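You operate a simulated robot arm through the tools that you are given. There is no shell and no other tool. Be economical: measure what you need, move in short steps, check, and stop when the job is done.

You run a simulated robot arm. Do the job below in one go: nothing can be reset, and whatever is moved stays where it is left.

TASK
Fetch the orange peg box and set it on the shelf of the carton stand. Then shut the blue store drawer. Then fetch the black tub and set it on the green mat. Then put the blue rag on the top of the grey bench away on the store bench. Then put the green tub on the top of the grey bench away on the middle level of the grey steel shelf. Then take the grey rag from the top of the grey bench and put it on the shelf under the black drawer. Then put the blue tape roll from the top of the grey bench on the purple card. Then open the labels drawer, take the green rag and leave it in the inside of the labels drawer and shut the drawer again. Keep to this order. Set down upright: orange peg box, black tub, green tub.

Only the result counts: the job must be done as asked and must still hold three seconds after the hand-in. Knocking over, shifting, dropping, spilling or breaking anything else fails it.

THE ROBOT
A 6-joint arm with a two-finger gripper on a trunk, on a base that drives. Base frame: it is fixed to the floor where the robot stands at the start and does not move with it; the origin is under the middle of the robot, x ahead of it, y to its left, z up; the surface under the hand at the start is at about z = 900. Readings come in mm, rad, newtons and seconds.
Its first joint turns from -2.897 to 2.897 rad. Places, roughly: black tub (8x8x9 cm) [2200, 0, 800]; blue rag (10x7x3 cm) [2300, -200, 800]; blue store drawer [900, 200, 700]; blue tape roll (8x8x4 cm) [3700, -100, 800]; green mat (30x18 cm) [1400, -460, 900]; green rag (10x7x3 cm) [0, 3300, 1000]; green tub (8x8x9 cm) [2700, -200, 800]; grey rag (10x6x3 cm) [4300, -100, 800]; inside of the labels drawer [1000, 3700, 800]; labels drawer [1000, 3800, 800]; middle level of the grey steel shelf [5600, 800, 900]; orange peg box [750, -250, 1000]; purple card [3250, 0, 750]; shelf of the carton stand [2300, 3500, 400]; shelf under the black drawer (58x22 cm) [4780, 2800, 520]; store bench [1200, -200, 900]. Payload 2.45 kg.
Tool frame: the origin (TCP) lies between the finger pads and is the grasp point; the fingertips stand 20 mm ahead of it; z points along the fingers, y is the line along which they close. Largest opening 140 mm; the body of the gripper starts 168 mm behind the TCP.
Orientation is that of the tool frame in the base frame, as a unit quaternion [x, y, z, w]. With the fingers straight down and closing along the base's y, the tool's x points along the base's -x, its y along +y and its z along -z.

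THE INTERFACE
- The arm moves only by the tool jog_arm. Its argument "deltas" is a list of rows, each an object of numbers (a shift or turn left out is 0, a gripper value left out holds the last): "ax", "ay", "az": the turn, a rotation vector about the tool's x, y, z in units of 4 degrees (1.0 is 4 degrees); "dx", "dy", "dz": the shift along the tool's x, y, z in units of 40 mm (1.0 is 40 mm); "fingers": the gripper command, from -1 (shut) to 1 (fully open), values between in proportion. In form: [{"ax": .., "ay": .., "az": .., "dx": .., "dy": .., "dz": .., "fingers": ..}, ...]. A call has 1 to 20 rows; each row shifts and turns the commanded pose from where the row before left it, along the tool's axes as they then stand. A call with a number of a shift or a turn outside -1 to 1 is refused whole. A row lasts 0.2 s, in which the tool goes at most 50 mm and 0.15 rad; a call with a longer step from one row to the next is refused whole, and so is a gripper value outside its range. A pose out of reach is approached as far as the arm can. The call stops where the force on the tool passes 40 N (or 10 N more than at its start, if that is more) or the arm is blocked; 0.2 s more then pass. Each finger travels about 45 mm/s and halts on what it meets, pressing with about 29 N; the grip force reading is that of the motor and also rises with nothing between the fingers. The clock runs only during rows and for 0.2 s after the last one: add rows that do not move to give the fingers time. It gives the time, the measured TCP pose, the force on the tool (base axes), the opening and the grip force at its end, in the units of the frame above (readings bear some noise), with the torque about the TCP (base axes, N m) and any sound that the robot's microphone picked up.
- Cameras (640 x 400 px; columns grow to the right, rows downward): "scene" is now at [-112.6, 138.4, 1175.3]; the picture's right is [-0.40, -0.92, 0.00], its down [-0.11, 0.05, -0.99] and it looks along [0.91, -0.39, -0.12] (base axes); focal length 255 px, centre (320, 200). "wrist" rides on the gripper at [78, 11, -209] in the tool frame; the picture's right is [-0.14, 0.99, 0.00], its down [-0.92, -0.13, -0.37] and it looks along [-0.36, -0.05, 0.93] (tool axes); focal length 280 px, centre (320, 200). There is no depth. A picture from a camera that has moved, and an enlarged one, comes with that camera's place and axes in the base frame and with its lens. The place of the scene camera against the robot may be out by one fixed shift of up to 18 mm in any direction.
- capture(camera): a new picture of that camera. It takes no simulated time.
- base_move(legs): drives the robot by 1 to 6 legs, each [ahead, left, turn to the left] in mm, mm and rad, along the robot's own axes; the way and the turn of a leg run together, so that a leg with both is an arc; at most 1500 mm and 3.142 rad a leg. The arm and the cameras ride along, it lands a little off, and it stops where it bumps. It gives what a move gives.
- aim_head(pan, tilt): turns the head with the scene camera to pan (to the left, within 2.496 rad either way) and tilt (down, from -0.506 to 1.204), counted from straight ahead of the robot. It gives what a move gives.
- inspect(camera, box): a new picture of the part [left, top, right, bottom] of that camera's present view, enlarged. It takes no simulated time.
- sign_off(): hands the job in; it is judged then, once.

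Go step by step. Nothing tells you exact positions but the pictures and the camera data: compare them with the known pose of the tool, close in by small moves and look again before you grip or let go. The budget is 493 turns and 234 pictures, counting those below and the enlarged ones. Unless the task says otherwise, let go and move clear before handing in, and close with one line.

The tools are called after "Emit:" by a JSON object that holds its "fn" and its "kwargs". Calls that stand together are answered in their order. jog_arm: Moves the arm, as the interface text tells. Its arguments: {"type":"object","properties":{"deltas":{"type":"array"}},"required":["deltas"]} The other tools are called the same way: base_move (legs) drives the base; aim_head (pan, tilt) turns the head that bears the scene camera; capture (camera) takes a picture; inspect (camera, box) takes an enlarged picture of a part of a camera's view; sign_off () hands the job in.

At the start:

```text
time_s: 0.0
ee_pos: [628.5, -6.2, 1201.8]
orientation: [0.0, 1.0, 0.0, 0.0]
contact_force: [0.2, 0.3, 0.2]
wrist_torque: [-0.03, -0.03, 0.02]
finger_gap: 140.1
grip_force: 0.1
robot x, y, heading: [2.2, -0.7, -0.002]
head pan, tilt: [-0.407, 0.126]
```

scene: 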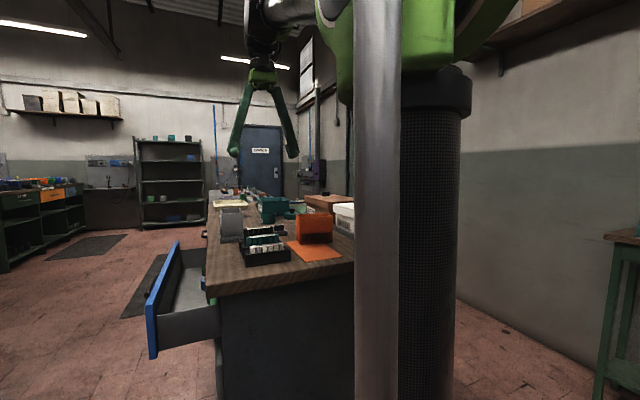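
wrist: 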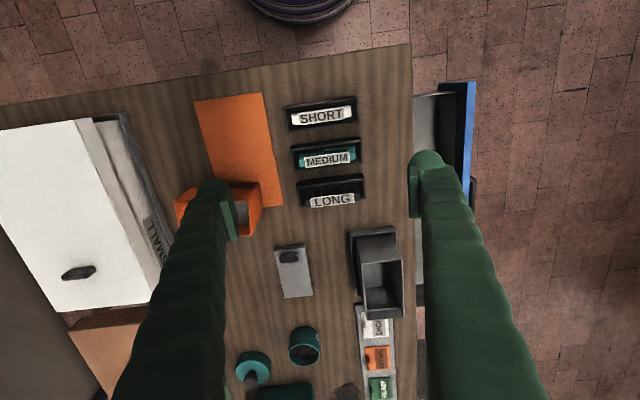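

I see the store bench ahead with the orange peg box at roughly (726, -208) and the open blue drawer on its left side. I'll look closer first.

Emit:
{"fn": "inspect", "kwargs": {"camera": "scene", "box": [130, 170, 370, 320]}}

Emit:
{"fn": "inspect", "kwargs": {"camera": "wrist", "box": [120, 80, 440, 280]}}

```text
2.67 times, centred on (250, 245) of scene
camera zoom: at [-112.6, 138.4, 1175.3], right [-0.4, -0.92, 0.0], down [-0.11, 0.05, -0.99], along [0.91, -0.39, -0.12], focal length 680 px, centre (507, 80)
```

zoom: 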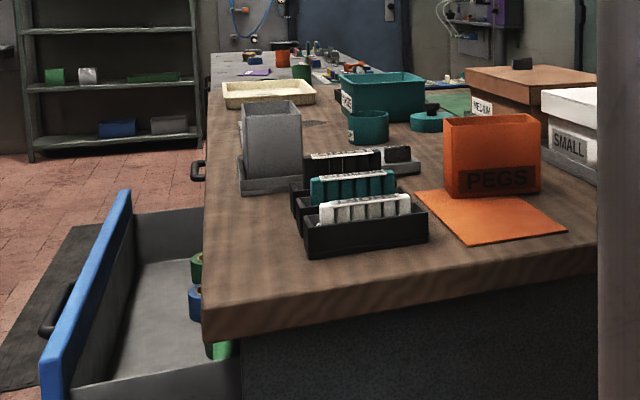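

```text
2.00 times, centred on (280, 180) of wrist
camera zoom: at [549.8, 3.9, 1410.0], right [0.14, 0.99, 0.0], down [0.92, -0.13, 0.37], along [0.36, -0.05, -0.93], focal length 561 px, centre (400, 240)
```

zoom: 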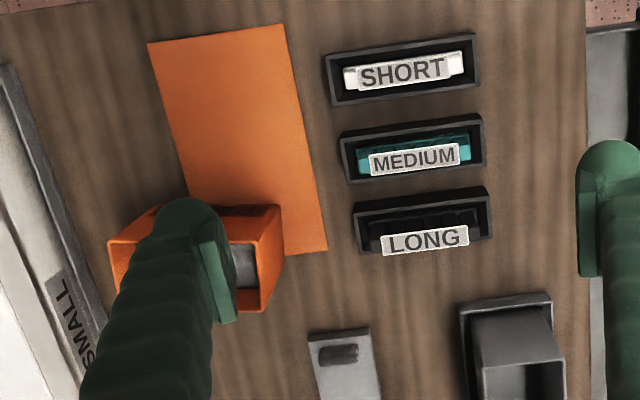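

The peg box is a tall, open orange box with its long side along y. Before choosing a grip I'll look around the room at the places the things must go.

Emit:
{"fn": "aim_head", "kwargs": {"pan": 1.0, "tilt": 0.15}}

Emit:
{"fn": "capture", "kwargs": {"camera": "scene"}}

Emit:
{"fn": "aim_head", "kwargs": {"pan": 0.15, "tilt": 0.15}}

Emit:
{"fn": "capture", "kwargs": {"camera": "scene"}}

```text
time_s: 1.5
ee_pos: [628.8, -8.1, 1200.9]
orientation: [0.0, 1.0, 0.0, -0.001]
contact_force: [-0.2, -0.1, 0.6]
wrist_torque: [0.0, -0.05, -0.01]
finger_gap: 140.2
grip_force: 0.1
robot x, y, heading: [-1.1, -0.2, -0.002]
head pan, tilt: [1.0, 0.15]
```

```text
229 pictures are left
camera scene: at [-147.3, 253.0, 1172.9], right [0.84, -0.54, 0.0], down [-0.08, -0.13, -0.99], along [0.53, 0.83, -0.15], focal length 255 px, centre (320, 200)
```

scene: 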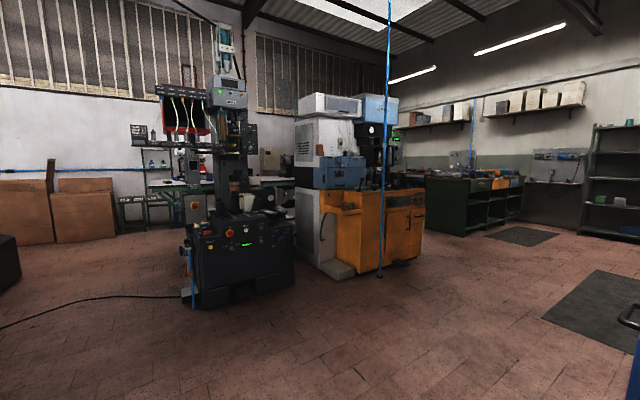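

```text
time_s: 2.7
ee_pos: [626.1, -7.9, 1201.3]
orientation: [0.0, 1.0, 0.001, 0.0]
contact_force: [0.2, 0.4, 0.4]
wrist_torque: [-0.02, 0.04, 0.01]
finger_gap: 139.9
grip_force: 0.0
robot x, y, heading: [-0.3, 3.9, 0.006]
head pan, tilt: [0.15, 0.15]
```

```text
228 pictures are left
camera scene: at [-105.8, 189.0, 1172.9], right [0.15, -0.99, 0.0], down [-0.15, -0.02, -0.99], along [0.98, 0.15, -0.15], focal length 255 px, centre (320, 200)
```

scene: 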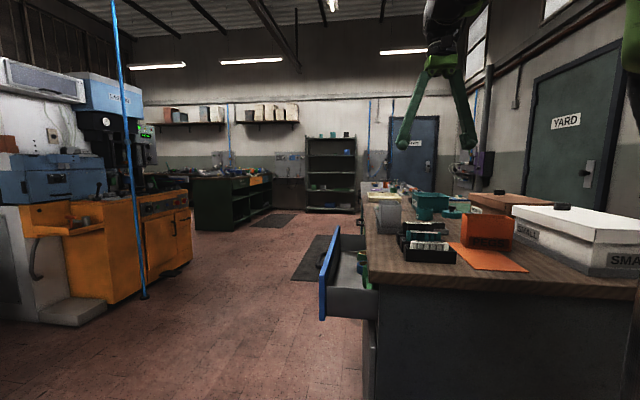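

The carton stand hides behind the orange machine, so I'll scout it before choosing how to grip. I'll fold the arm back a little and drive left and ahead for a view.

Emit:
{"fn": "jog_arm", "kwargs": {"deltas": [{"dx": 1, "dz": -0.5}, {"dx": 1, "dz": -0.5}, {"dx": 1, "dz": -0.5}, {"dx": 1, "dz": -0.5}, {"dx": 1}, {"dx": 1}, {"dx": 1}]}}

Emit:
{"fn": "base_move", "kwargs": {"legs": [[0, 1200, 0], [1050, 0, 0]]}}

Emit:
{"fn": "aim_head", "kwargs": {"pan": 1.2, "tilt": 0.15}}

Emit:
{"fn": "capture", "kwargs": {"camera": "scene"}}

```text
time_s: 4.3
ee_pos: [346.6, -8.7, 1279.6]
orientation: [0.0, 1.0, 0.001, 0.0]
contact_force: [0.0, 0.2, 0.6]
wrist_torque: [0.01, 0.1, -0.04]
finger_gap: 140.1
grip_force: 0.3
robot x, y, heading: [1.2, 0.9, 0.003]
head pan, tilt: [0.15, 0.15]
```

```text
time_s: 15.5
ee_pos: [1416.8, 1208.2, 1281.1]
orientation: [-0.007, 1.0, 0.0, 0.0]
contact_force: [-0.5, -0.5, 0.7]
wrist_torque: [-0.01, 0.0, 0.02]
finger_gap: 139.8
grip_force: 0.0
robot x, y, heading: [1070.2, 1212.0, 0.013]
head pan, tilt: [0.15, 0.15]
```

```text
time_s: 16.8
ee_pos: [1416.8, 1208.5, 1281.1]
orientation: [-0.007, 1.0, 0.0, 0.0]
contact_force: [-0.2, -0.6, 0.1]
wrist_torque: [0.03, 0.01, 0.01]
finger_gap: 140.0
grip_force: 0.1
robot x, y, heading: [1068.4, 1216.0, 0.013]
head pan, tilt: [1.201, 0.15]
```

```text
227 pictures are left
camera scene: at [902.5, 1472.0, 1172.9], right [0.94, -0.35, 0.0], down [-0.05, -0.14, -0.99], along [0.35, 0.93, -0.15], focal length 255 px, centre (320, 200)
```

scene: 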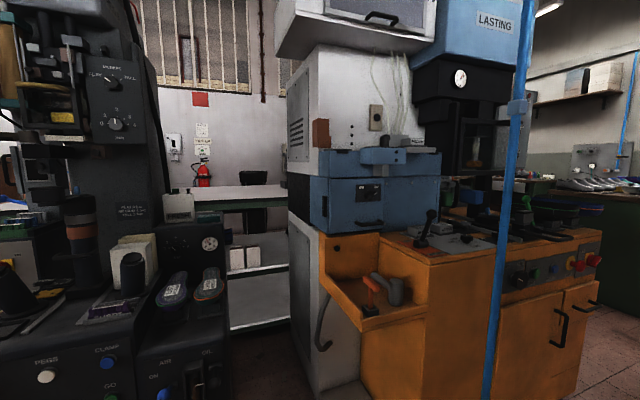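

Behind the gap there is a green stand with light shelves; the carton stand must lie behind the orange machine. I'll go round its right side and look.

Emit:
{"fn": "base_move", "kwargs": {"legs": [[1400, 0, 0], [800, 0, 0], [0, 900, 0]]}}

Emit:
{"fn": "aim_head", "kwargs": {"pan": 1.9, "tilt": 0.25}}

Emit:
{"fn": "capture", "kwargs": {"camera": "scene"}}

Emit:
{"fn": "aim_head", "kwargs": {"pan": 0.6, "tilt": 0.25}}

Emit:
{"fn": "capture", "kwargs": {"camera": "scene"}}

```text
time_s: 32.0
ee_pos: [3645.5, 2084.1, 1281.1]
orientation: [0.006, 1.0, 0.001, 0.0]
contact_force: [-0.9, -0.5, 0.4]
wrist_torque: [0.02, -0.02, 0.01]
finger_gap: 140.2
grip_force: 0.1
robot x, y, heading: [3298.0, 2099.0, -0.013]
head pan, tilt: [1.201, 0.15]
```

```text
time_s: 33.1
ee_pos: [3645.7, 2085.4, 1280.5]
orientation: [0.005, 1.0, 0.0, 0.0]
contact_force: [0.4, 0.7, 0.0]
wrist_torque: [-0.02, -0.04, 0.02]
finger_gap: 140.1
grip_force: 0.0
robot x, y, heading: [3295.9, 2096.1, -0.014]
head pan, tilt: [1.901, 0.25]
```

```text
226 pictures are left
camera scene: at [3073.9, 2363.8, 1163.7], right [0.95, 0.31, 0.0], down [0.08, -0.23, -0.97], along [-0.3, 0.92, -0.25], focal length 255 px, centre (320, 200)
```

scene: 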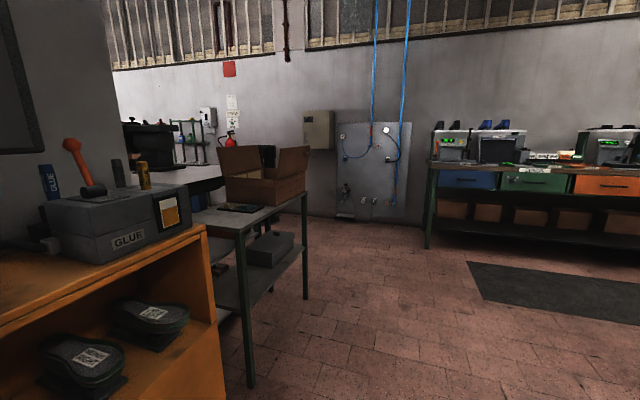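

```text
time_s: 34.5
ee_pos: [3644.4, 2084.5, 1279.2]
orientation: [0.006, 1.0, 0.001, 0.0]
contact_force: [0.1, -0.4, 0.2]
wrist_torque: [-0.01, -0.03, 0.01]
finger_gap: 140.0
grip_force: 0.1
robot x, y, heading: [3298.2, 2096.5, -0.015]
head pan, tilt: [0.6, 0.25]
```

```text
225 pictures are left
camera scene: at [3180.7, 2327.0, 1163.7], right [0.56, -0.83, 0.0], down [-0.21, -0.14, -0.97], along [0.81, 0.54, -0.25], focal length 255 px, centre (320, 200)
```

scene: 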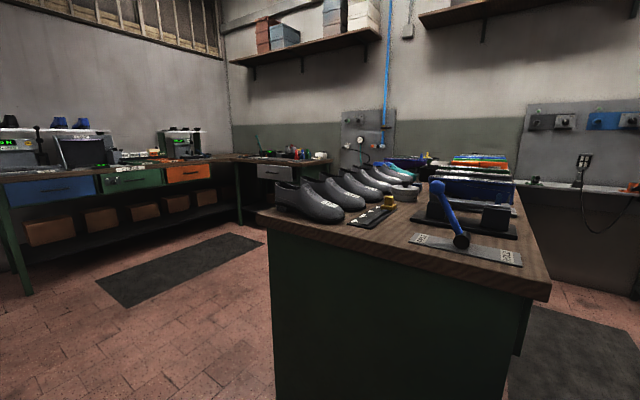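

The carton stand is the green table at about x≤2460, y 3160–3890, top ~806, with its shelf at ~400 below; it must be entered with a near-level tool. I'll look closer at that shelf.

Emit:
{"fn": "aim_head", "kwargs": {"pan": 2.1, "tilt": 0.35}}

Emit:
{"fn": "inspect", "kwargs": {"camera": "scene", "box": [240, 80, 480, 300]}}

```text
time_s: 36.1
ee_pos: [3644.2, 2085.0, 1281.0]
orientation: [0.006, 1.0, 0.001, -0.001]
contact_force: [-0.2, -0.2, 0.2]
wrist_torque: [0.0, 0.03, -0.01]
finger_gap: 140.1
grip_force: 0.1
robot x, y, heading: [3293.6, 2101.5, -0.013]
head pan, tilt: [2.1, 0.351]
```

```text
1.82 times, centred on (360, 190) of scene
camera zoom: at [3057.0, 2356.0, 1154.2], right [0.87, 0.49, 0.0], down [0.17, -0.3, -0.94], along [-0.46, 0.82, -0.34], focal length 464 px, centre (247, 218)
```

zoom: 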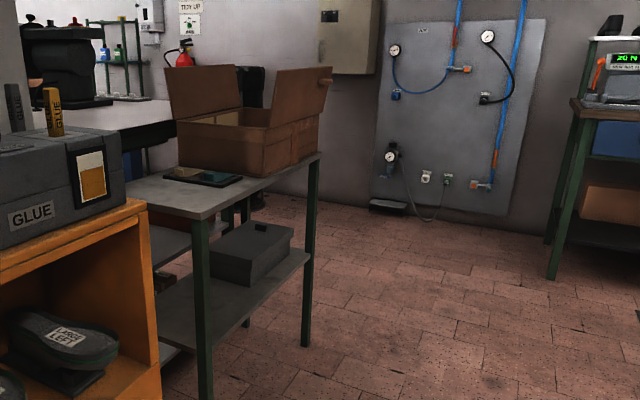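

The shelf's free part is around (2340, 3400, 400), open from the +x side. Now back to the bench for a close look at the peg box from above.

Emit:
{"fn": "base_move", "kwargs": {"legs": [[0, -900, 0], [-1400, 0, 0], [-1400, 0, 0], [-480, 0, 0], [0, -1230, 0]]}}

Emit:
{"fn": "aim_head", "kwargs": {"pan": -0.3, "tilt": 0.3}}

```text
time_s: 62.1
ee_pos: [365.2, 27.5, 1279.7]
orientation: [0.011, 1.0, 0.0, 0.0]
contact_force: [0.1, -0.6, -0.7]
wrist_torque: [-0.04, 0.03, -0.02]
finger_gap: 139.9
grip_force: 0.0
robot x, y, heading: [17.6, 45.6, -0.024]
head pan, tilt: [2.1, 0.351]
```

```text
time_s: 64.3
ee_pos: [366.4, 27.8, 1281.3]
orientation: [0.012, 1.0, 0.0, 0.0]
contact_force: [0.7, -0.1, 0.2]
wrist_torque: [0.0, -0.02, 0.0]
finger_gap: 139.8
grip_force: 0.2
robot x, y, heading: [21.1, 42.4, -0.023]
head pan, tilt: [-0.3, 0.3]
```

I'm back near the start. I'll bring the wrist camera over the peg box.

Emit:
{"fn": "jog_arm", "kwargs": {"deltas": [{"dx": -0.95, "dy": -0.8}, {"dx": -0.95, "dy": -0.8}, {"dx": -0.95, "dy": -0.8}, {"dx": -0.95, "dy": -0.8}, {"dx": -0.95, "dy": -0.8}, {"dx": -0.95, "dy": -0.8}, {"dy": -0.8}, {"dy": -0.5}]}}

Emit:
{"fn": "capture", "kwargs": {"camera": "wrist"}}

Emit:
{"fn": "capture", "kwargs": {"camera": "scene"}}

```text
time_s: 66.1
ee_pos: [586.7, -222.5, 1281.2]
orientation: [0.011, 1.0, 0.0, -0.001]
contact_force: [0.9, -0.3, -0.4]
wrist_torque: [-0.03, -0.04, 0.01]
finger_gap: 140.0
grip_force: 0.0
robot x, y, heading: [17.4, 41.1, -0.022]
head pan, tilt: [-0.3, 0.3]
```

```text
223 pictures are left
camera wrist: at [509.4, -208.8, 1490.6], right [0.16, 0.99, 0.0], down [0.92, -0.15, 0.37], along [0.36, -0.06, -0.93], focal length 280 px, centre (320, 200)
```

wrist: 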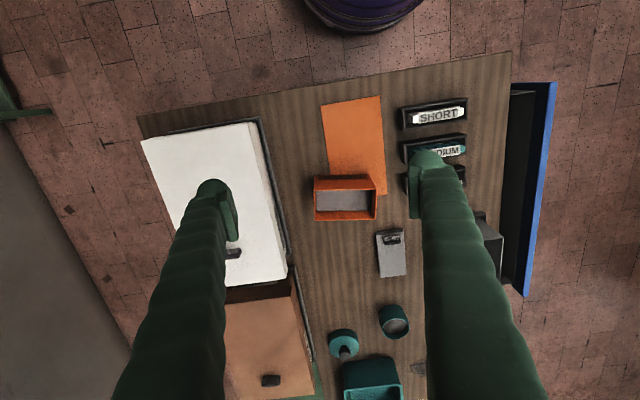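

```text
222 pictures are left
camera scene: at [-84.8, 194.2, 1158.9], right [-0.32, -0.95, 0.0], down [-0.28, 0.09, -0.96], along [0.91, -0.3, -0.3], focal length 255 px, centre (320, 200)
```

scene: 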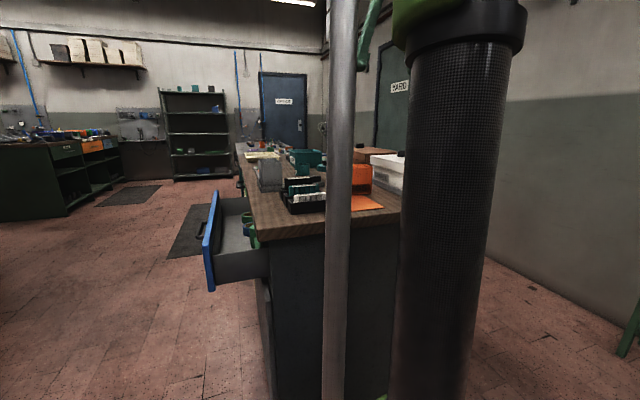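

The peg box is near (715, -190), about 117 wide along y and slightly turned. I'll zoom to measure its turn.

Emit:
{"fn": "inspect", "kwargs": {"camera": "wrist", "box": [270, 80, 430, 240]}}

```text
2.50 times, centred on (350, 160) of wrist
camera zoom: at [509.4, -208.8, 1490.6], right [0.16, 0.99, 0.0], down [0.92, -0.15, 0.37], along [0.36, -0.06, -0.93], focal length 701 px, centre (245, 300)
```

zoom: 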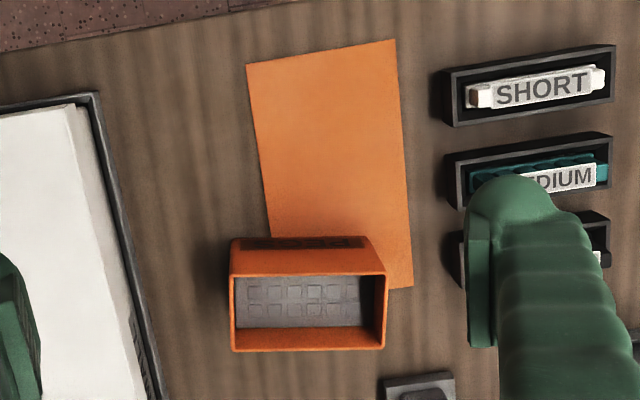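

The box centre is (718, -195), rim z≈1000, turned about 8° clockwise. I'll yaw to match and pitch the tool 50° forward for a slanted grip that will also suit the low shelf.

Emit:
{"fn": "jog_arm", "kwargs": {"deltas": [{"az": 0.85}, {"az": 0.85}, {"ay": -1}, {"ay": -1}, {"ay": -1}, {"ay": -1}, {"ay": -1}, {"ay": -1}, {"ay": -1}, {"ay": -1}, {"ay": -1}, {"ay": -1}, {"ay": -1}, {"ay": -1}, {"ay": -0.5}]}}

```text
time_s: 69.1
ee_pos: [657.5, -273.5, 1302.5]
orientation: [0.066, 0.912, -0.029, 0.404]
contact_force: [-0.3, 0.2, 0.3]
wrist_torque: [-0.03, -0.01, 0.02]
finger_gap: 139.9
grip_force: 0.0
robot x, y, heading: [25.8, 44.6, -0.022]
head pan, tilt: [-0.3, 0.3]
stopped in row 15: the arm was blocked; the commanded pose is now the measured one
```

The tool is pitched about 48° now (it stopped just at the end of the turn). I'll lower it to a point in front of the box.

Emit:
{"fn": "jog_arm", "kwargs": {"deltas": [{"dx": 0.786, "dy": 0.307, "dz": 0.382}, {"dx": 0.786, "dy": 0.307, "dz": 0.382}, {"dx": 0.786, "dy": 0.307, "dz": 0.382}, {"dx": 0.786, "dy": 0.307, "dz": 0.382}, {"dx": 0.786, "dy": 0.307, "dz": 0.382}, {"dx": 0.786, "dy": 0.307, "dz": 0.382}, {"dx": 0.786, "dy": 0.307, "dz": 0.382}, {}]}}

Emit:
{"fn": "capture", "kwargs": {"camera": "wrist"}}

Emit:
{"fn": "capture", "kwargs": {"camera": "scene"}}

```text
time_s: 70.1
ee_pos: [699.3, -268.3, 1195.6]
orientation: [0.064, 0.912, -0.028, 0.404]
contact_force: [-0.6, 0.0, -0.5]
wrist_torque: [0.0, 0.01, 0.0]
finger_gap: 140.1
grip_force: 0.1
robot x, y, heading: [21.3, 47.9, -0.021]
head pan, tilt: [-0.3, 0.3]
stopped in row 5: the arm was blocked; the commanded pose is now the measured one
```

```text
220 pictures are left
camera wrist: at [496.6, -226.5, 1277.8], right [0.23, 0.97, 0.1], down [0.32, -0.18, 0.93], along [0.92, -0.18, -0.35], focal length 280 px, centre (320, 200)
```

wrist: 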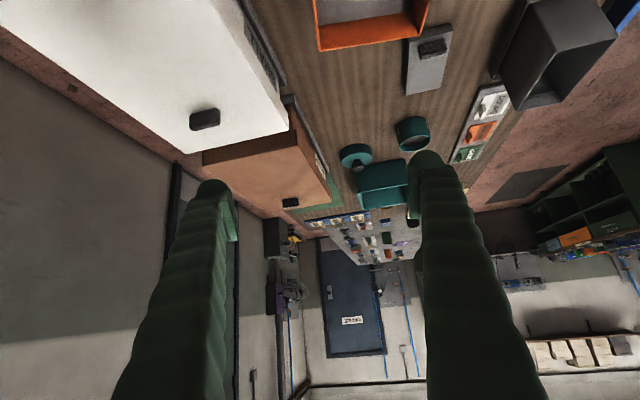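

```text
219 pictures are left
camera scene: at [-88.5, 184.8, 1159.1], right [-0.42, -0.91, 0.0], down [-0.27, 0.12, -0.96], along [0.87, -0.4, -0.29], focal length 255 px, centre (320, 200)
```

scene: 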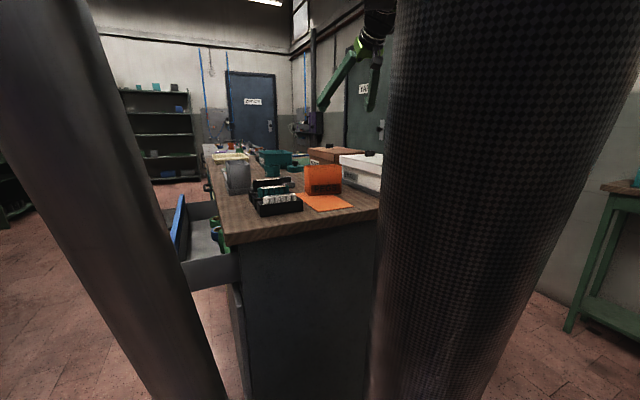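

The arm cannot tuck this close with the tool slanted, so the base should stand farther back. I'll check the space behind first.

Emit:
{"fn": "aim_head", "kwargs": {"pan": 2.49, "tilt": 0.4}}

Emit:
{"fn": "capture", "kwargs": {"camera": "scene"}}

Emit:
{"fn": "aim_head", "kwargs": {"pan": -2.2, "tilt": 0.4}}

Emit:
{"fn": "capture", "kwargs": {"camera": "scene"}}

```text
time_s: 72.6
ee_pos: [699.2, -265.3, 1195.0]
orientation: [0.065, 0.912, -0.029, 0.404]
contact_force: [-0.7, 0.3, 0.8]
wrist_torque: [0.02, -0.01, 0.0]
finger_gap: 139.8
grip_force: 0.1
robot x, y, heading: [21.4, 44.9, -0.024]
head pan, tilt: [2.491, 0.4]
```

```text
218 pictures are left
camera scene: at [-88.6, 184.5, 1158.7], right [-0.42, -0.91, 0.0], down [-0.27, 0.13, -0.95], along [0.87, -0.4, -0.3], focal length 255 px, centre (320, 200)
```

scene: 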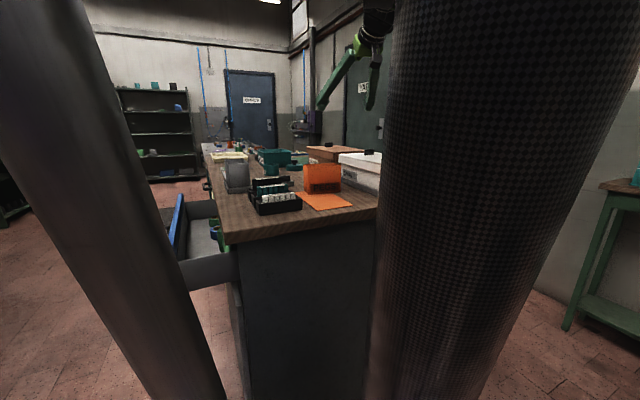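

```text
time_s: 76.3
ee_pos: [697.3, -266.1, 1194.9]
orientation: [0.064, 0.912, -0.028, 0.404]
contact_force: [0.0, 0.4, 0.2]
wrist_torque: [0.01, -0.02, 0.05]
finger_gap: 139.9
grip_force: 0.1
robot x, y, heading: [19.9, 44.5, -0.019]
head pan, tilt: [-2.201, 0.4]
```

```text
217 pictures are left
camera scene: at [-139.9, 137.3, 1150.1], right [-0.93, -0.36, 0.0], down [-0.14, 0.36, -0.92], along [0.33, -0.86, -0.39], focal length 255 px, centre (320, 200)
```

scene: 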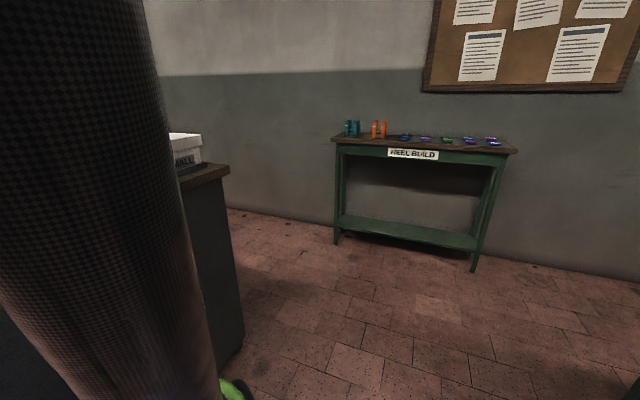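

The head camera collides with the arm's elbow, which caused the block. I'll straighten the arm a bit, then turn the head to the left out of the way.

Emit:
{"fn": "jog_arm", "kwargs": {"deltas": [{"dz": 1}, {"dz": 1}, {"dz": 1}, {"dz": 0.5, "dx": -0.8}]}}

Emit:
{"fn": "aim_head", "kwargs": {"pan": 0.6, "tilt": 0.2}}

Emit:
{"fn": "capture", "kwargs": {"camera": "scene"}}

```text
time_s: 77.3
ee_pos: [821.6, -283.9, 1125.0]
orientation: [0.065, 0.912, -0.029, 0.404]
contact_force: [-0.5, 0.5, 0.9]
wrist_torque: [-0.02, -0.04, 0.02]
finger_gap: 139.7
grip_force: 0.1
robot x, y, heading: [21.9, 44.2, -0.025]
head pan, tilt: [-2.201, 0.4]
```

```text
time_s: 79.8
ee_pos: [820.9, -285.0, 1126.1]
orientation: [0.065, 0.912, -0.029, 0.404]
contact_force: [0.5, 0.0, -0.1]
wrist_torque: [0.02, 0.04, -0.01]
finger_gap: 140.0
grip_force: 0.2
robot x, y, heading: [18.9, 45.4, -0.023]
head pan, tilt: [0.6, 0.201]
```

```text
216 pictures are left
camera scene: at [-95.1, 274.6, 1168.2], right [0.55, -0.84, 0.0], down [-0.17, -0.11, -0.98], along [0.82, 0.53, -0.2], focal length 255 px, centre (320, 200)
```

scene: 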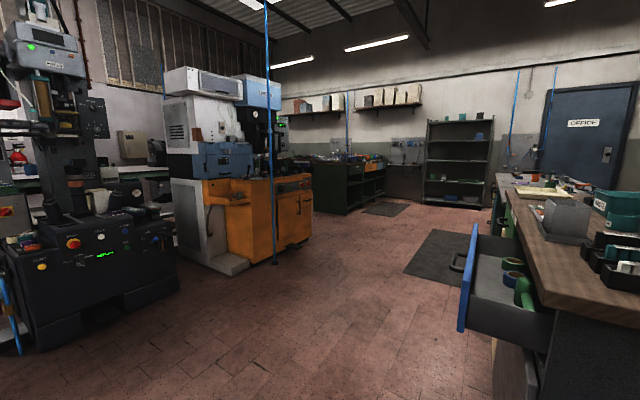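

The head is free now. I'll check directly behind and then back the base up a bit.

Emit:
{"fn": "aim_head", "kwargs": {"pan": 2.3, "tilt": 0.4}}

Emit:
{"fn": "capture", "kwargs": {"camera": "scene"}}

```text
time_s: 81.5
ee_pos: [821.8, -283.7, 1124.6]
orientation: [0.065, 0.912, -0.028, 0.404]
contact_force: [0.0, 0.4, -0.6]
wrist_torque: [0.0, 0.02, -0.02]
finger_gap: 140.0
grip_force: 0.1
robot x, y, heading: [23.6, 43.1, -0.02]
head pan, tilt: [2.3, 0.4]
```

```text
215 pictures are left
camera scene: at [-233.3, 294.3, 1149.7], right [0.76, 0.65, 0.0], down [0.25, -0.3, -0.92], along [-0.6, 0.7, -0.39], focal length 255 px, centre (320, 200)
```

scene: 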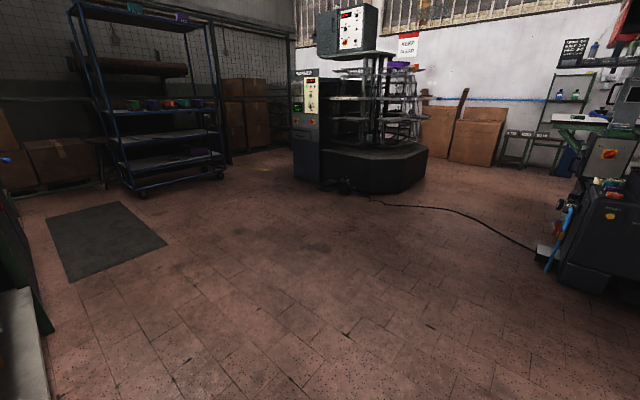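

There is plenty of clear floor behind. I'll back up 200 mm, head parked to the left.

Emit:
{"fn": "aim_head", "kwargs": {"pan": 0.7, "tilt": 0.3}}

Emit:
{"fn": "base_move", "kwargs": {"legs": [[-200, 0, 0]]}}

```text
time_s: 83.2
ee_pos: [821.3, -284.5, 1126.2]
orientation: [0.065, 0.912, -0.029, 0.404]
contact_force: [-0.3, 0.2, 0.7]
wrist_torque: [0.0, 0.02, -0.01]
finger_gap: 139.8
grip_force: 0.0
robot x, y, heading: [20.3, 42.9, -0.025]
head pan, tilt: [0.7, 0.3]
```

```text
time_s: 84.8
ee_pos: [620.7, -279.9, 1125.7]
orientation: [0.066, 0.912, -0.03, 0.405]
contact_force: [0.7, -0.4, -1.0]
wrist_torque: [-0.01, 0.01, 0.0]
finger_gap: 140.0
grip_force: 0.0
robot x, y, heading: [-180.0, 48.3, -0.017]
head pan, tilt: [0.7, 0.3]
```

Emit:
{"fn": "jog_arm", "kwargs": {"deltas": [{"dx": 0.56, "dy": 0.82, "dz": 0.12}, {"dx": 0.56, "dy": 0.82, "dz": 0.12}, {"dx": 0.56, "dy": 0.82, "dz": 0.12}, {}]}}

Emit:
{"fn": "capture", "kwargs": {"camera": "wrist"}}

```text
time_s: 85.8
ee_pos: [600.8, -178.8, 1067.1]
orientation: [0.066, 0.912, -0.029, 0.404]
contact_force: [-0.2, -0.7, 0.0]
wrist_torque: [0.02, -0.03, -0.03]
finger_gap: 140.1
grip_force: 0.0
robot x, y, heading: [-183.9, 48.8, -0.021]
head pan, tilt: [0.7, 0.3]
```

```text
214 pictures are left
camera wrist: at [398.2, -138.3, 1150.6], right [0.23, 0.97, 0.1], down [0.32, -0.18, 0.93], along [0.92, -0.18, -0.35], focal length 280 px, centre (320, 200)
```

wrist: 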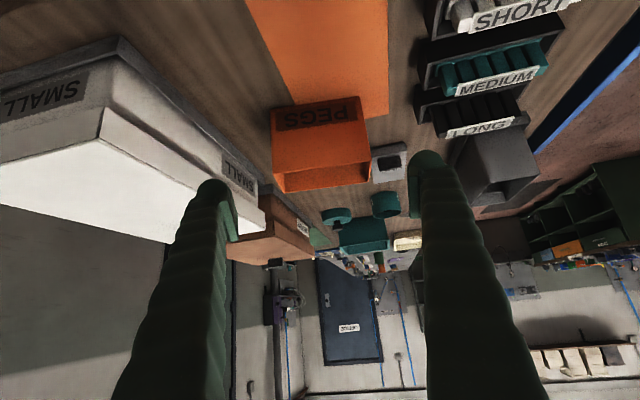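

Lined up: the box sits midway between the fingers. Advancing along the tool axis.

Emit:
{"fn": "jog_arm", "kwargs": {"deltas": [{"dz": 0.8}, {"dz": 0.8}, {"dz": 0.8}, {"dz": 0.8}, {}]}}

Emit:
{"fn": "capture", "kwargs": {"camera": "wrist"}}

```text
time_s: 87.0
ee_pos: [694.4, -191.6, 980.6]
orientation: [0.065, 0.912, -0.029, 0.405]
contact_force: [0.0, 1.0, -0.8]
wrist_torque: [0.02, 0.0, 0.01]
finger_gap: 139.9
grip_force: 0.0
robot x, y, heading: [-178.2, 47.1, -0.024]
head pan, tilt: [0.7, 0.3]
```

```text
213 pictures are left
camera wrist: at [490.9, -150.3, 1062.6], right [0.23, 0.97, 0.1], down [0.32, -0.18, 0.93], along [0.92, -0.18, -0.35], focal length 280 px, centre (320, 200)
```

wrist: 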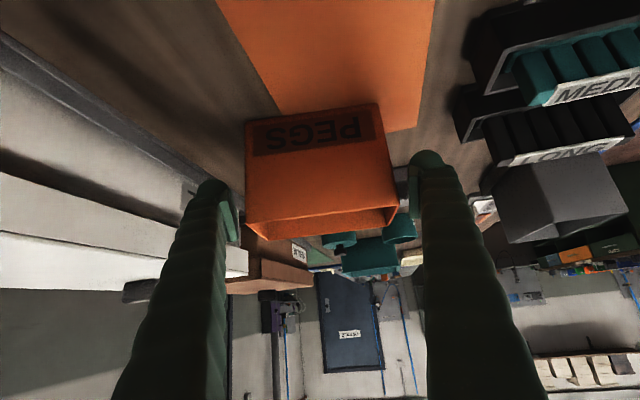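

Emit:
{"fn": "jog_arm", "kwargs": {"deltas": [{"dz": 0.75}, {}, {"fingers": 0.75}, {"fingers": 0.5}, {"fingers": 0.5}, {"fingers": 0.3}, {"fingers": 0.3}, {"fingers": 0.3}]}}

Emit:
{"fn": "capture", "kwargs": {"camera": "wrist"}}

```text
time_s: 88.8
ee_pos: [713.8, -196.6, 959.3]
orientation: [0.066, 0.912, -0.03, 0.404]
contact_force: [1.3, 0.3, -0.7]
wrist_torque: [-0.02, -0.04, -0.01]
finger_gap: 134.8
grip_force: 28.5
robot x, y, heading: [-181.3, 48.6, -0.025]
head pan, tilt: [0.7, 0.3]
```

```text
212 pictures are left
camera wrist: at [511.7, -154.9, 1041.9], right [0.23, 0.97, 0.1], down [0.32, -0.18, 0.93], along [0.92, -0.18, -0.35], focal length 280 px, centre (320, 200)
```

wrist: 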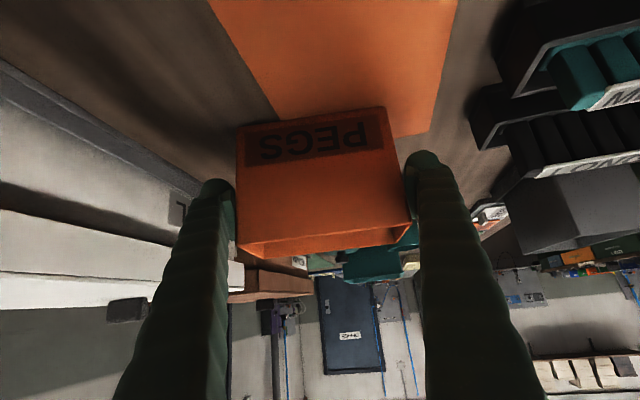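

The grip is firm (28 N at 135 mm). I'll lift a little and check that it hangs straight.

Emit:
{"fn": "jog_arm", "kwargs": {"deltas": [{"dx": -0.37, "dz": -0.336, "fingers": 0.0}, {"dx": -0.37, "dz": -0.336}, {"dx": -0.37, "dz": -0.336}, {}]}}

Emit:
{"fn": "capture", "kwargs": {"camera": "wrist"}}

```text
time_s: 89.8
ee_pos: [715.1, -195.0, 1021.2]
orientation: [0.066, 0.912, -0.029, 0.404]
contact_force: [-0.4, -0.3, -1.7]
wrist_torque: [-0.01, -0.01, 0.01]
finger_gap: 135.1
grip_force: 29.6
robot x, y, heading: [-182.2, 47.2, -0.026]
head pan, tilt: [0.7, 0.3]
```

```text
211 pictures are left
camera wrist: at [512.2, -154.3, 1104.2], right [0.23, 0.97, 0.1], down [0.32, -0.18, 0.93], along [0.92, -0.18, -0.35], focal length 280 px, centre (320, 200)
```

wrist: 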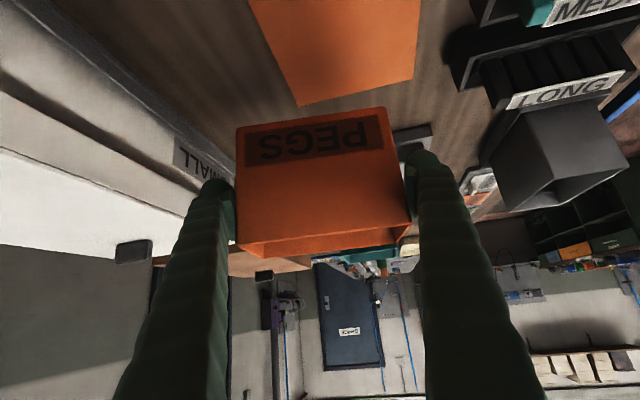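

Held steady. I'll lift clear, back off and tuck the arm for travel.

Emit:
{"fn": "jog_arm", "kwargs": {"deltas": [{"dx": -0.74, "dz": -0.67}, {"dx": -0.74, "dz": -0.67}, {"dx": -0.74, "dz": -0.67}, {"dx": 0.6, "dz": -0.66}, {"dx": 0.6, "dz": -0.66}, {"dx": 0.6, "dz": -0.66}, {"dx": 0.6, "dz": -0.66}]}}

Emit:
{"fn": "base_move", "kwargs": {"legs": [[-200, 0, 0], [0, 1150, 0.02], [0, 0, 0]]}}

Emit:
{"fn": "capture", "kwargs": {"camera": "wrist"}}

```text
time_s: 91.4
ee_pos: [576.5, -170.1, 1140.5]
orientation: [0.066, 0.912, -0.029, 0.403]
contact_force: [0.3, 0.3, -1.9]
wrist_torque: [0.01, 0.08, -0.01]
finger_gap: 135.2
grip_force: 29.0
robot x, y, heading: [-182.9, 49.7, -0.029]
head pan, tilt: [0.7, 0.3]
```

```text
time_s: 98.8
ee_pos: [390.9, 1010.5, 1141.7]
orientation: [0.051, 0.913, -0.023, 0.405]
contact_force: [-0.5, -0.6, -2.4]
wrist_torque: [0.01, 0.04, -0.03]
finger_gap: 135.1
grip_force: 29.0
robot x, y, heading: [-370.9, 1205.0, 0.009]
head pan, tilt: [0.7, 0.3]
```

```text
210 pictures are left
camera wrist: at [187.0, 1043.9, 1223.6], right [0.2, 0.97, 0.1], down [0.33, -0.17, 0.93], along [0.92, -0.15, -0.35], focal length 280 px, centre (320, 200)
```

wrist: 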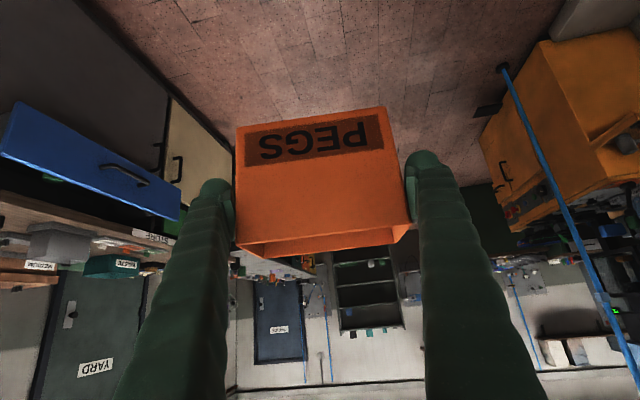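

Carrying is stable. I'll drive along the aisle past the machine and turn towards the stand.

Emit:
{"fn": "base_move", "kwargs": {"legs": [[1500, 0, 0], [1500, 0, 0], [570, 0, 0], [0, 0, 1.56]]}}

Emit:
{"fn": "aim_head", "kwargs": {"pan": 0.4, "tilt": 0.3}}

Emit:
{"fn": "capture", "kwargs": {"camera": "scene"}}

```text
time_s: 119.7
ee_pos: [3325.4, 2148.2, 1140.8]
orientation: [-0.622, 0.67, 0.276, 0.297]
contact_force: [0.9, 0.6, -2.3]
wrist_torque: [-0.03, 0.01, 0.0]
finger_gap: 135.2
grip_force: 29.1
robot x, y, heading: [3156.1, 1377.1, 1.616]
head pan, tilt: [0.7, 0.3]
```

```text
time_s: 120.5
ee_pos: [3325.8, 2148.1, 1141.2]
orientation: [-0.622, 0.67, 0.276, 0.296]
contact_force: [0.2, 0.0, -2.0]
wrist_torque: [0.01, 0.0, 0.0]
finger_gap: 135.1
grip_force: 28.9
robot x, y, heading: [3154.8, 1375.8, 1.616]
head pan, tilt: [0.4, 0.3]
```

```text
209 pictures are left
camera scene: at [2942.6, 1265.1, 1159.0], right [0.9, 0.43, 0.0], down [0.13, -0.27, -0.96], along [-0.41, 0.86, -0.3], focal length 255 px, centre (320, 200)
```

scene: 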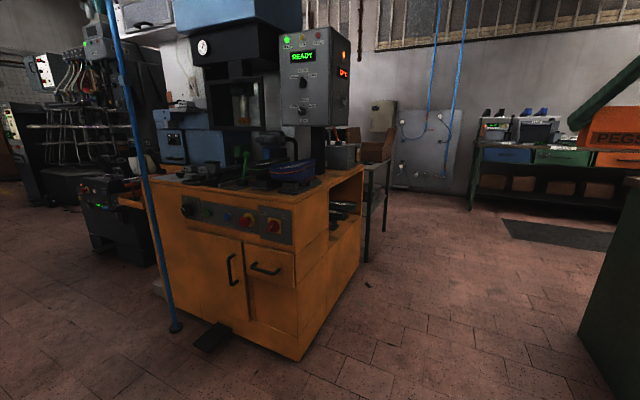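

Emit:
{"fn": "base_move", "kwargs": {"legs": [[1500, -50, 0], [500, -50, 0], [0, -180, 0], [0, 0, 1.525]]}}

Emit:
{"fn": "aim_head", "kwargs": {"pan": -0.3, "tilt": 0.4}}

Emit:
{"fn": "capture", "kwargs": {"camera": "scene"}}

Emit:
{"fn": "capture", "kwargs": {"camera": "wrist"}}

```text
refused: leg 1 is longer than a leg can be; nothing moved
```

```text
time_s: 121.6
ee_pos: [3325.9, 2148.6, 1141.8]
orientation: [-0.622, 0.671, 0.275, 0.297]
contact_force: [1.1, -0.2, -2.7]
wrist_torque: [-0.03, -0.01, 0.04]
finger_gap: 135.2
grip_force: 29.2
robot x, y, heading: [3151.8, 1378.0, 1.613]
head pan, tilt: [-0.3, 0.4]
```

```text
208 pictures are left
camera scene: at [3006.1, 1270.4, 1149.7], right [0.97, -0.25, 0.0], down [-0.1, -0.38, -0.92], along [0.23, 0.89, -0.39], focal length 255 px, centre (320, 200)
```

scene: 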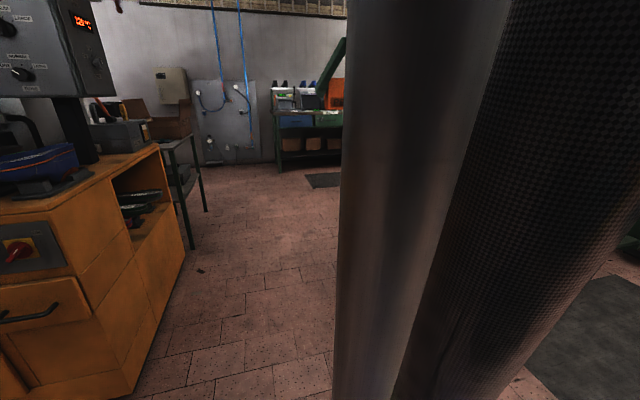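

```text
207 pictures are left
camera wrist: at [3299.6, 1942.8, 1223.6], right [-0.98, 0.17, 0.1], down [0.15, 0.34, 0.93], along [0.12, 0.93, -0.35], focal length 280 px, centre (320, 200)
```

wrist: 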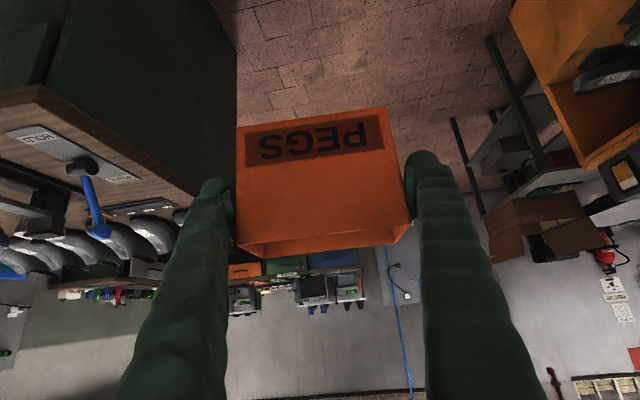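

Emit:
{"fn": "aim_head", "kwargs": {"pan": 0.6, "tilt": 0.4}}

Emit:
{"fn": "base_move", "kwargs": {"legs": [[1450, -50, 0], [550, -50, 0], [0, -180, 0], [0, 0, 1.525]]}}

Emit:
{"fn": "capture", "kwargs": {"camera": "scene"}}

Emit:
{"fn": "capture", "kwargs": {"camera": "wrist"}}

```text
time_s: 122.8
ee_pos: [3325.2, 2148.5, 1140.9]
orientation: [-0.621, 0.671, 0.274, 0.297]
contact_force: [-0.2, 0.4, -2.7]
wrist_torque: [-0.01, 0.01, -0.01]
finger_gap: 135.0
grip_force: 28.9
robot x, y, heading: [3156.1, 1377.7, 1.611]
head pan, tilt: [0.6, 0.4]
```

```text
time_s: 137.7
ee_pos: [2614.0, 3662.3, 1141.5]
orientation: [0.911, -0.076, -0.404, -0.034]
contact_force: [-0.2, -1.0, -2.9]
wrist_torque: [0.01, 0.03, 0.0]
finger_gap: 135.1
grip_force: 28.5
robot x, y, heading: [3366.6, 3420.8, 3.094]
head pan, tilt: [0.6, 0.4]
```

```text
206 pictures are left
camera scene: at [3458.7, 3190.3, 1149.7], right [-0.52, 0.85, 0.0], down [0.33, 0.2, -0.92], along [-0.78, -0.48, -0.39], focal length 255 px, centre (320, 200)
```

scene: 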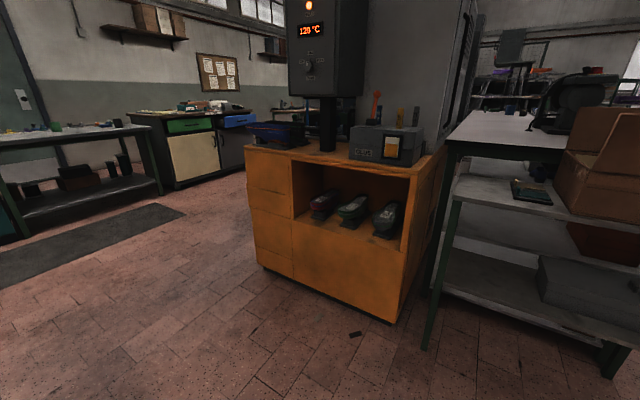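

```text
205 pictures are left
camera wrist: at [2816.5, 3617.6, 1223.6], right [-0.26, -0.96, 0.1], down [-0.32, 0.18, 0.93], along [-0.91, 0.21, -0.35], focal length 280 px, centre (320, 200)
```

wrist: 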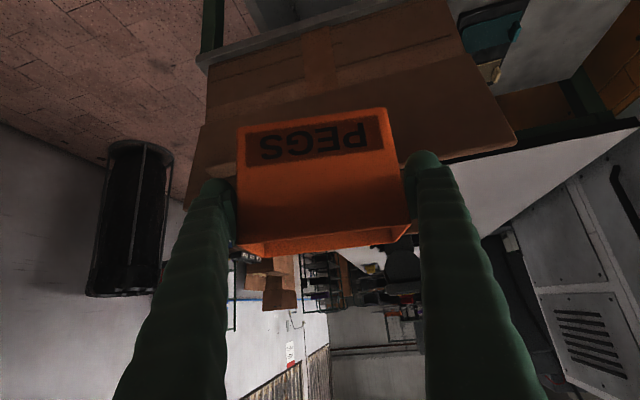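

The stand's shelf (z≈400) is free for y 3190–3500; the grey box on it starts at y≈3520. I'll square the tool, bring it to y≈3340 still outside the edge, and then lower it.

Emit:
{"fn": "jog_arm", "kwargs": {"deltas": [{"ax": -0.59, "az": -0.54}, {"ax": -0.59, "az": -0.54}, {"ax": -0.59, "az": -0.54}, {"dy": 1}, {"dy": 1}, {"dy": 1}, {"dy": 1}, {"dy": 1}, {"dy": 1}, {"dy": 1}, {"dy": 1}, {}]}}

```text
time_s: 140.3
ee_pos: [2613.2, 3345.2, 1139.4]
orientation: [0.914, 0.0, -0.406, 0.0]
contact_force: [-0.1, 0.4, -2.2]
wrist_torque: [0.02, -0.02, 0.04]
finger_gap: 135.4
grip_force: 28.5
robot x, y, heading: [3365.6, 3426.1, 3.09]
head pan, tilt: [0.6, 0.4]
```

Emit:
{"fn": "jog_arm", "kwargs": {"deltas": [{"dx": 0.72, "dz": 0.69}, {"dx": 0.741, "dz": 0.671}, {"dx": 0.741, "dz": 0.671}, {"dx": 0.741, "dz": 0.671}, {"dx": 0.741, "dz": 0.671}, {"dx": 0.741, "dz": 0.671}, {"dx": 0.741, "dz": 0.671}, {"dx": 0.741, "dz": 0.671}, {"dx": 0.741, "dz": 0.671}, {"dx": 0.741, "dz": 0.671}, {"dx": 0.741, "dz": 0.671}, {"dx": 0.741, "dz": 0.671}, {}]}}

Emit:
{"fn": "capture", "kwargs": {"camera": "scene"}}

Emit:
{"fn": "capture", "kwargs": {"camera": "wrist"}}

```text
time_s: 143.1
ee_pos: [2611.6, 3342.9, 657.8]
orientation: [0.914, 0.0, -0.405, 0.0]
contact_force: [0.7, 0.4, -2.5]
wrist_torque: [-0.02, -0.03, 0.02]
finger_gap: 135.0
grip_force: 29.4
robot x, y, heading: [3360.9, 3421.4, 3.09]
head pan, tilt: [0.6, 0.4]
```

```text
204 pictures are left
camera scene: at [3458.6, 3190.2, 1149.7], right [-0.52, 0.85, 0.0], down [0.33, 0.2, -0.92], along [-0.78, -0.48, -0.39], focal length 255 px, centre (320, 200)
```

scene: 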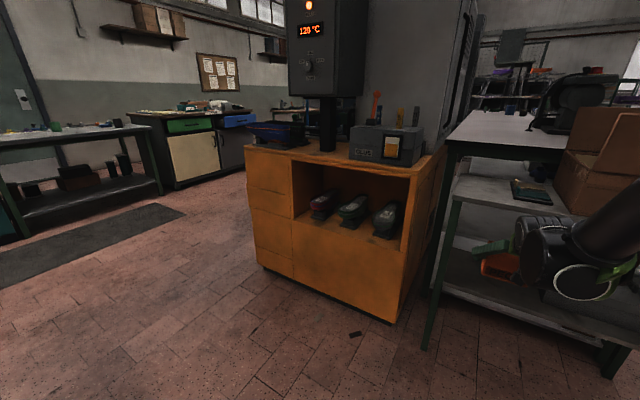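

```text
203 pictures are left
camera wrist: at [2819.4, 3332.4, 740.7], right [-0.09, -0.99, 0.1], down [-0.35, 0.13, 0.93], along [-0.93, 0.05, -0.35], focal length 280 px, centre (320, 200)
```

wrist: 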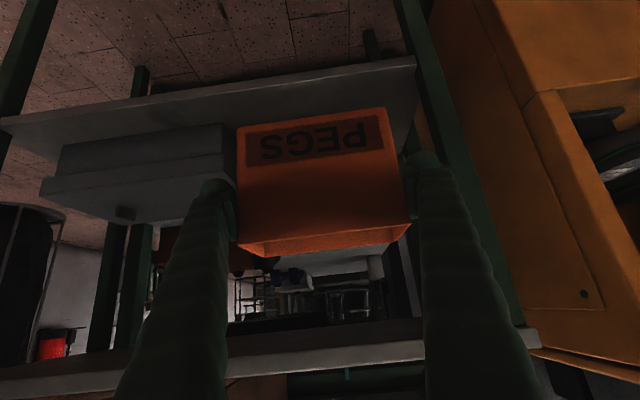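

The space between leg (y≈3178) and grey box (y≈3500) is centred at 3340, as I am. I'll lower to just above shelf height, outside the edge.

Emit:
{"fn": "jog_arm", "kwargs": {"deltas": [{"dx": 0.741, "dz": 0.671}, {"dx": 0.741, "dz": 0.671}, {"dx": 0.741, "dz": 0.671}, {"dx": 0.741, "dz": 0.671}, {"dx": 0.1, "dz": 0.1}, {}]}}

Emit:
{"fn": "base_move", "kwargs": {"legs": [[120, 0, 0]]}}

Emit:
{"fn": "capture", "kwargs": {"camera": "wrist"}}

Emit:
{"fn": "aim_head", "kwargs": {"pan": 0.3, "tilt": 0.5}}

Emit:
{"fn": "capture", "kwargs": {"camera": "scene"}}

```text
time_s: 144.5
ee_pos: [2602.3, 3340.2, 515.5]
orientation: [0.915, 0.001, -0.403, 0.0]
contact_force: [-0.6, -0.9, -2.5]
wrist_torque: [0.03, -0.03, 0.01]
finger_gap: 135.3
grip_force: 29.2
out of reach, approached as far as the arm can: row 4, 5
robot x, y, heading: [3363.3, 3424.8, 3.094]
head pan, tilt: [0.6, 0.4]
```

```text
time_s: 145.8
ee_pos: [2480.3, 3345.9, 515.1]
orientation: [0.915, 0.0, -0.403, 0.0]
contact_force: [0.0, 0.6, -1.5]
wrist_torque: [0.03, -0.01, -0.01]
finger_gap: 134.9
grip_force: 28.8
robot x, y, heading: [3244.8, 3429.2, 3.091]
head pan, tilt: [0.6, 0.4]
```

```text
202 pictures are left
camera wrist: at [2688.0, 3336.4, 599.2], right [-0.09, -0.99, 0.1], down [-0.35, 0.13, 0.93], along [-0.93, 0.05, -0.36], focal length 280 px, centre (320, 200)
```

wrist: 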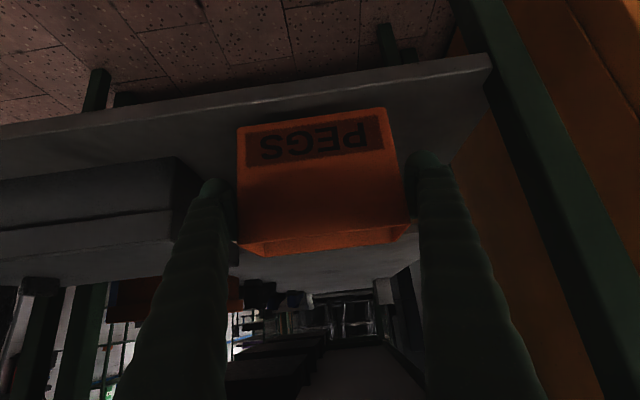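

```text
time_s: 146.6
ee_pos: [2479.8, 3345.7, 515.6]
orientation: [0.915, 0.001, -0.402, 0.0]
contact_force: [0.4, 0.0, -2.5]
wrist_torque: [-0.04, 0.0, 0.01]
finger_gap: 135.1
grip_force: 29.1
robot x, y, heading: [3241.4, 3428.1, 3.094]
head pan, tilt: [0.3, 0.499]
```

```text
201 pictures are left
camera scene: at [3327.3, 3222.1, 1140.6], right [-0.25, 0.97, 0.0], down [0.46, 0.12, -0.88], along [-0.85, -0.22, -0.48], focal length 255 px, centre (320, 200)
```

scene: 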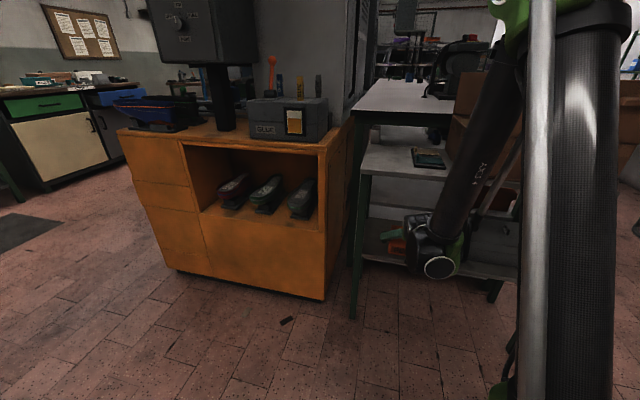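

The arm ran out of reach, so I'll tuck the arm and bring the base closer instead, entering over the shelf at this height.

Emit:
{"fn": "aim_head", "kwargs": {"pan": 0.8, "tilt": 0.4}}

Emit:
{"fn": "jog_arm", "kwargs": {"deltas": [{"dx": 0.67, "dz": -0.74}, {"dx": 0.67, "dz": -0.74}, {"dx": 0.67, "dz": -0.74}, {"dx": 0.67, "dz": -0.74}, {}]}}

Emit:
{"fn": "base_move", "kwargs": {"legs": [[160, 0, 0]]}}

```text
time_s: 147.5
ee_pos: [2480.7, 3346.9, 515.4]
orientation: [0.915, 0.001, -0.402, 0.0]
contact_force: [-0.4, -0.3, -3.3]
wrist_torque: [0.01, -0.03, 0.02]
finger_gap: 135.1
grip_force: 29.1
robot x, y, heading: [3242.4, 3428.9, 3.091]
head pan, tilt: [0.799, 0.4]
```

```text
time_s: 148.7
ee_pos: [2619.4, 3341.4, 570.2]
orientation: [0.917, 0.0, -0.4, -0.001]
contact_force: [0.0, 0.0, -3.2]
wrist_torque: [-0.04, 0.0, -0.04]
finger_gap: 135.0
grip_force: 28.8
out of reach, approached as far as the arm can: row 1, 2, 3, 4
robot x, y, heading: [3243.3, 3430.9, 3.096]
head pan, tilt: [0.799, 0.4]
```

```text
time_s: 150.2
ee_pos: [2453.2, 3348.8, 570.8]
orientation: [0.916, 0.001, -0.401, 0.0]
contact_force: [0.6, 0.1, -2.1]
wrist_torque: [0.03, -0.02, 0.02]
finger_gap: 134.9
grip_force: 28.9
robot x, y, heading: [3075.8, 3437.1, 3.098]
head pan, tilt: [0.799, 0.4]
```

Reach is better low when farther out, so I'll back the base and extend the arm instead.

Emit:
{"fn": "base_move", "kwargs": {"legs": [[-250, 0, 0]]}}

Emit:
{"fn": "jog_arm", "kwargs": {"deltas": [{"dx": -0.67, "dz": 0.74}, {"dx": -0.67, "dz": 0.74}, {"dx": -0.67, "dz": 0.74}, {"dx": -0.67, "dz": 0.74}, {"dx": -0.2, "dz": 0.95}, {"dx": -0.0, "dz": 1}, {}]}}

```text
time_s: 152.0
ee_pos: [2710.7, 3336.9, 569.8]
orientation: [0.916, 0.002, -0.401, 0.001]
contact_force: [0.0, 0.0, -2.4]
wrist_torque: [-0.04, -0.02, -0.02]
finger_gap: 135.2
grip_force: 29.2
robot x, y, heading: [3332.3, 3426.3, 3.093]
head pan, tilt: [0.799, 0.4]
```

```text
time_s: 153.6
ee_pos: [2488.0, 3337.3, 516.7]
orientation: [0.916, 0.002, -0.401, 0.0]
contact_force: [0.3, 0.1, -2.0]
wrist_torque: [0.02, -0.01, -0.01]
finger_gap: 135.1
grip_force: 28.4
robot x, y, heading: [3332.4, 3422.5, 3.096]
head pan, tilt: [0.799, 0.4]
```

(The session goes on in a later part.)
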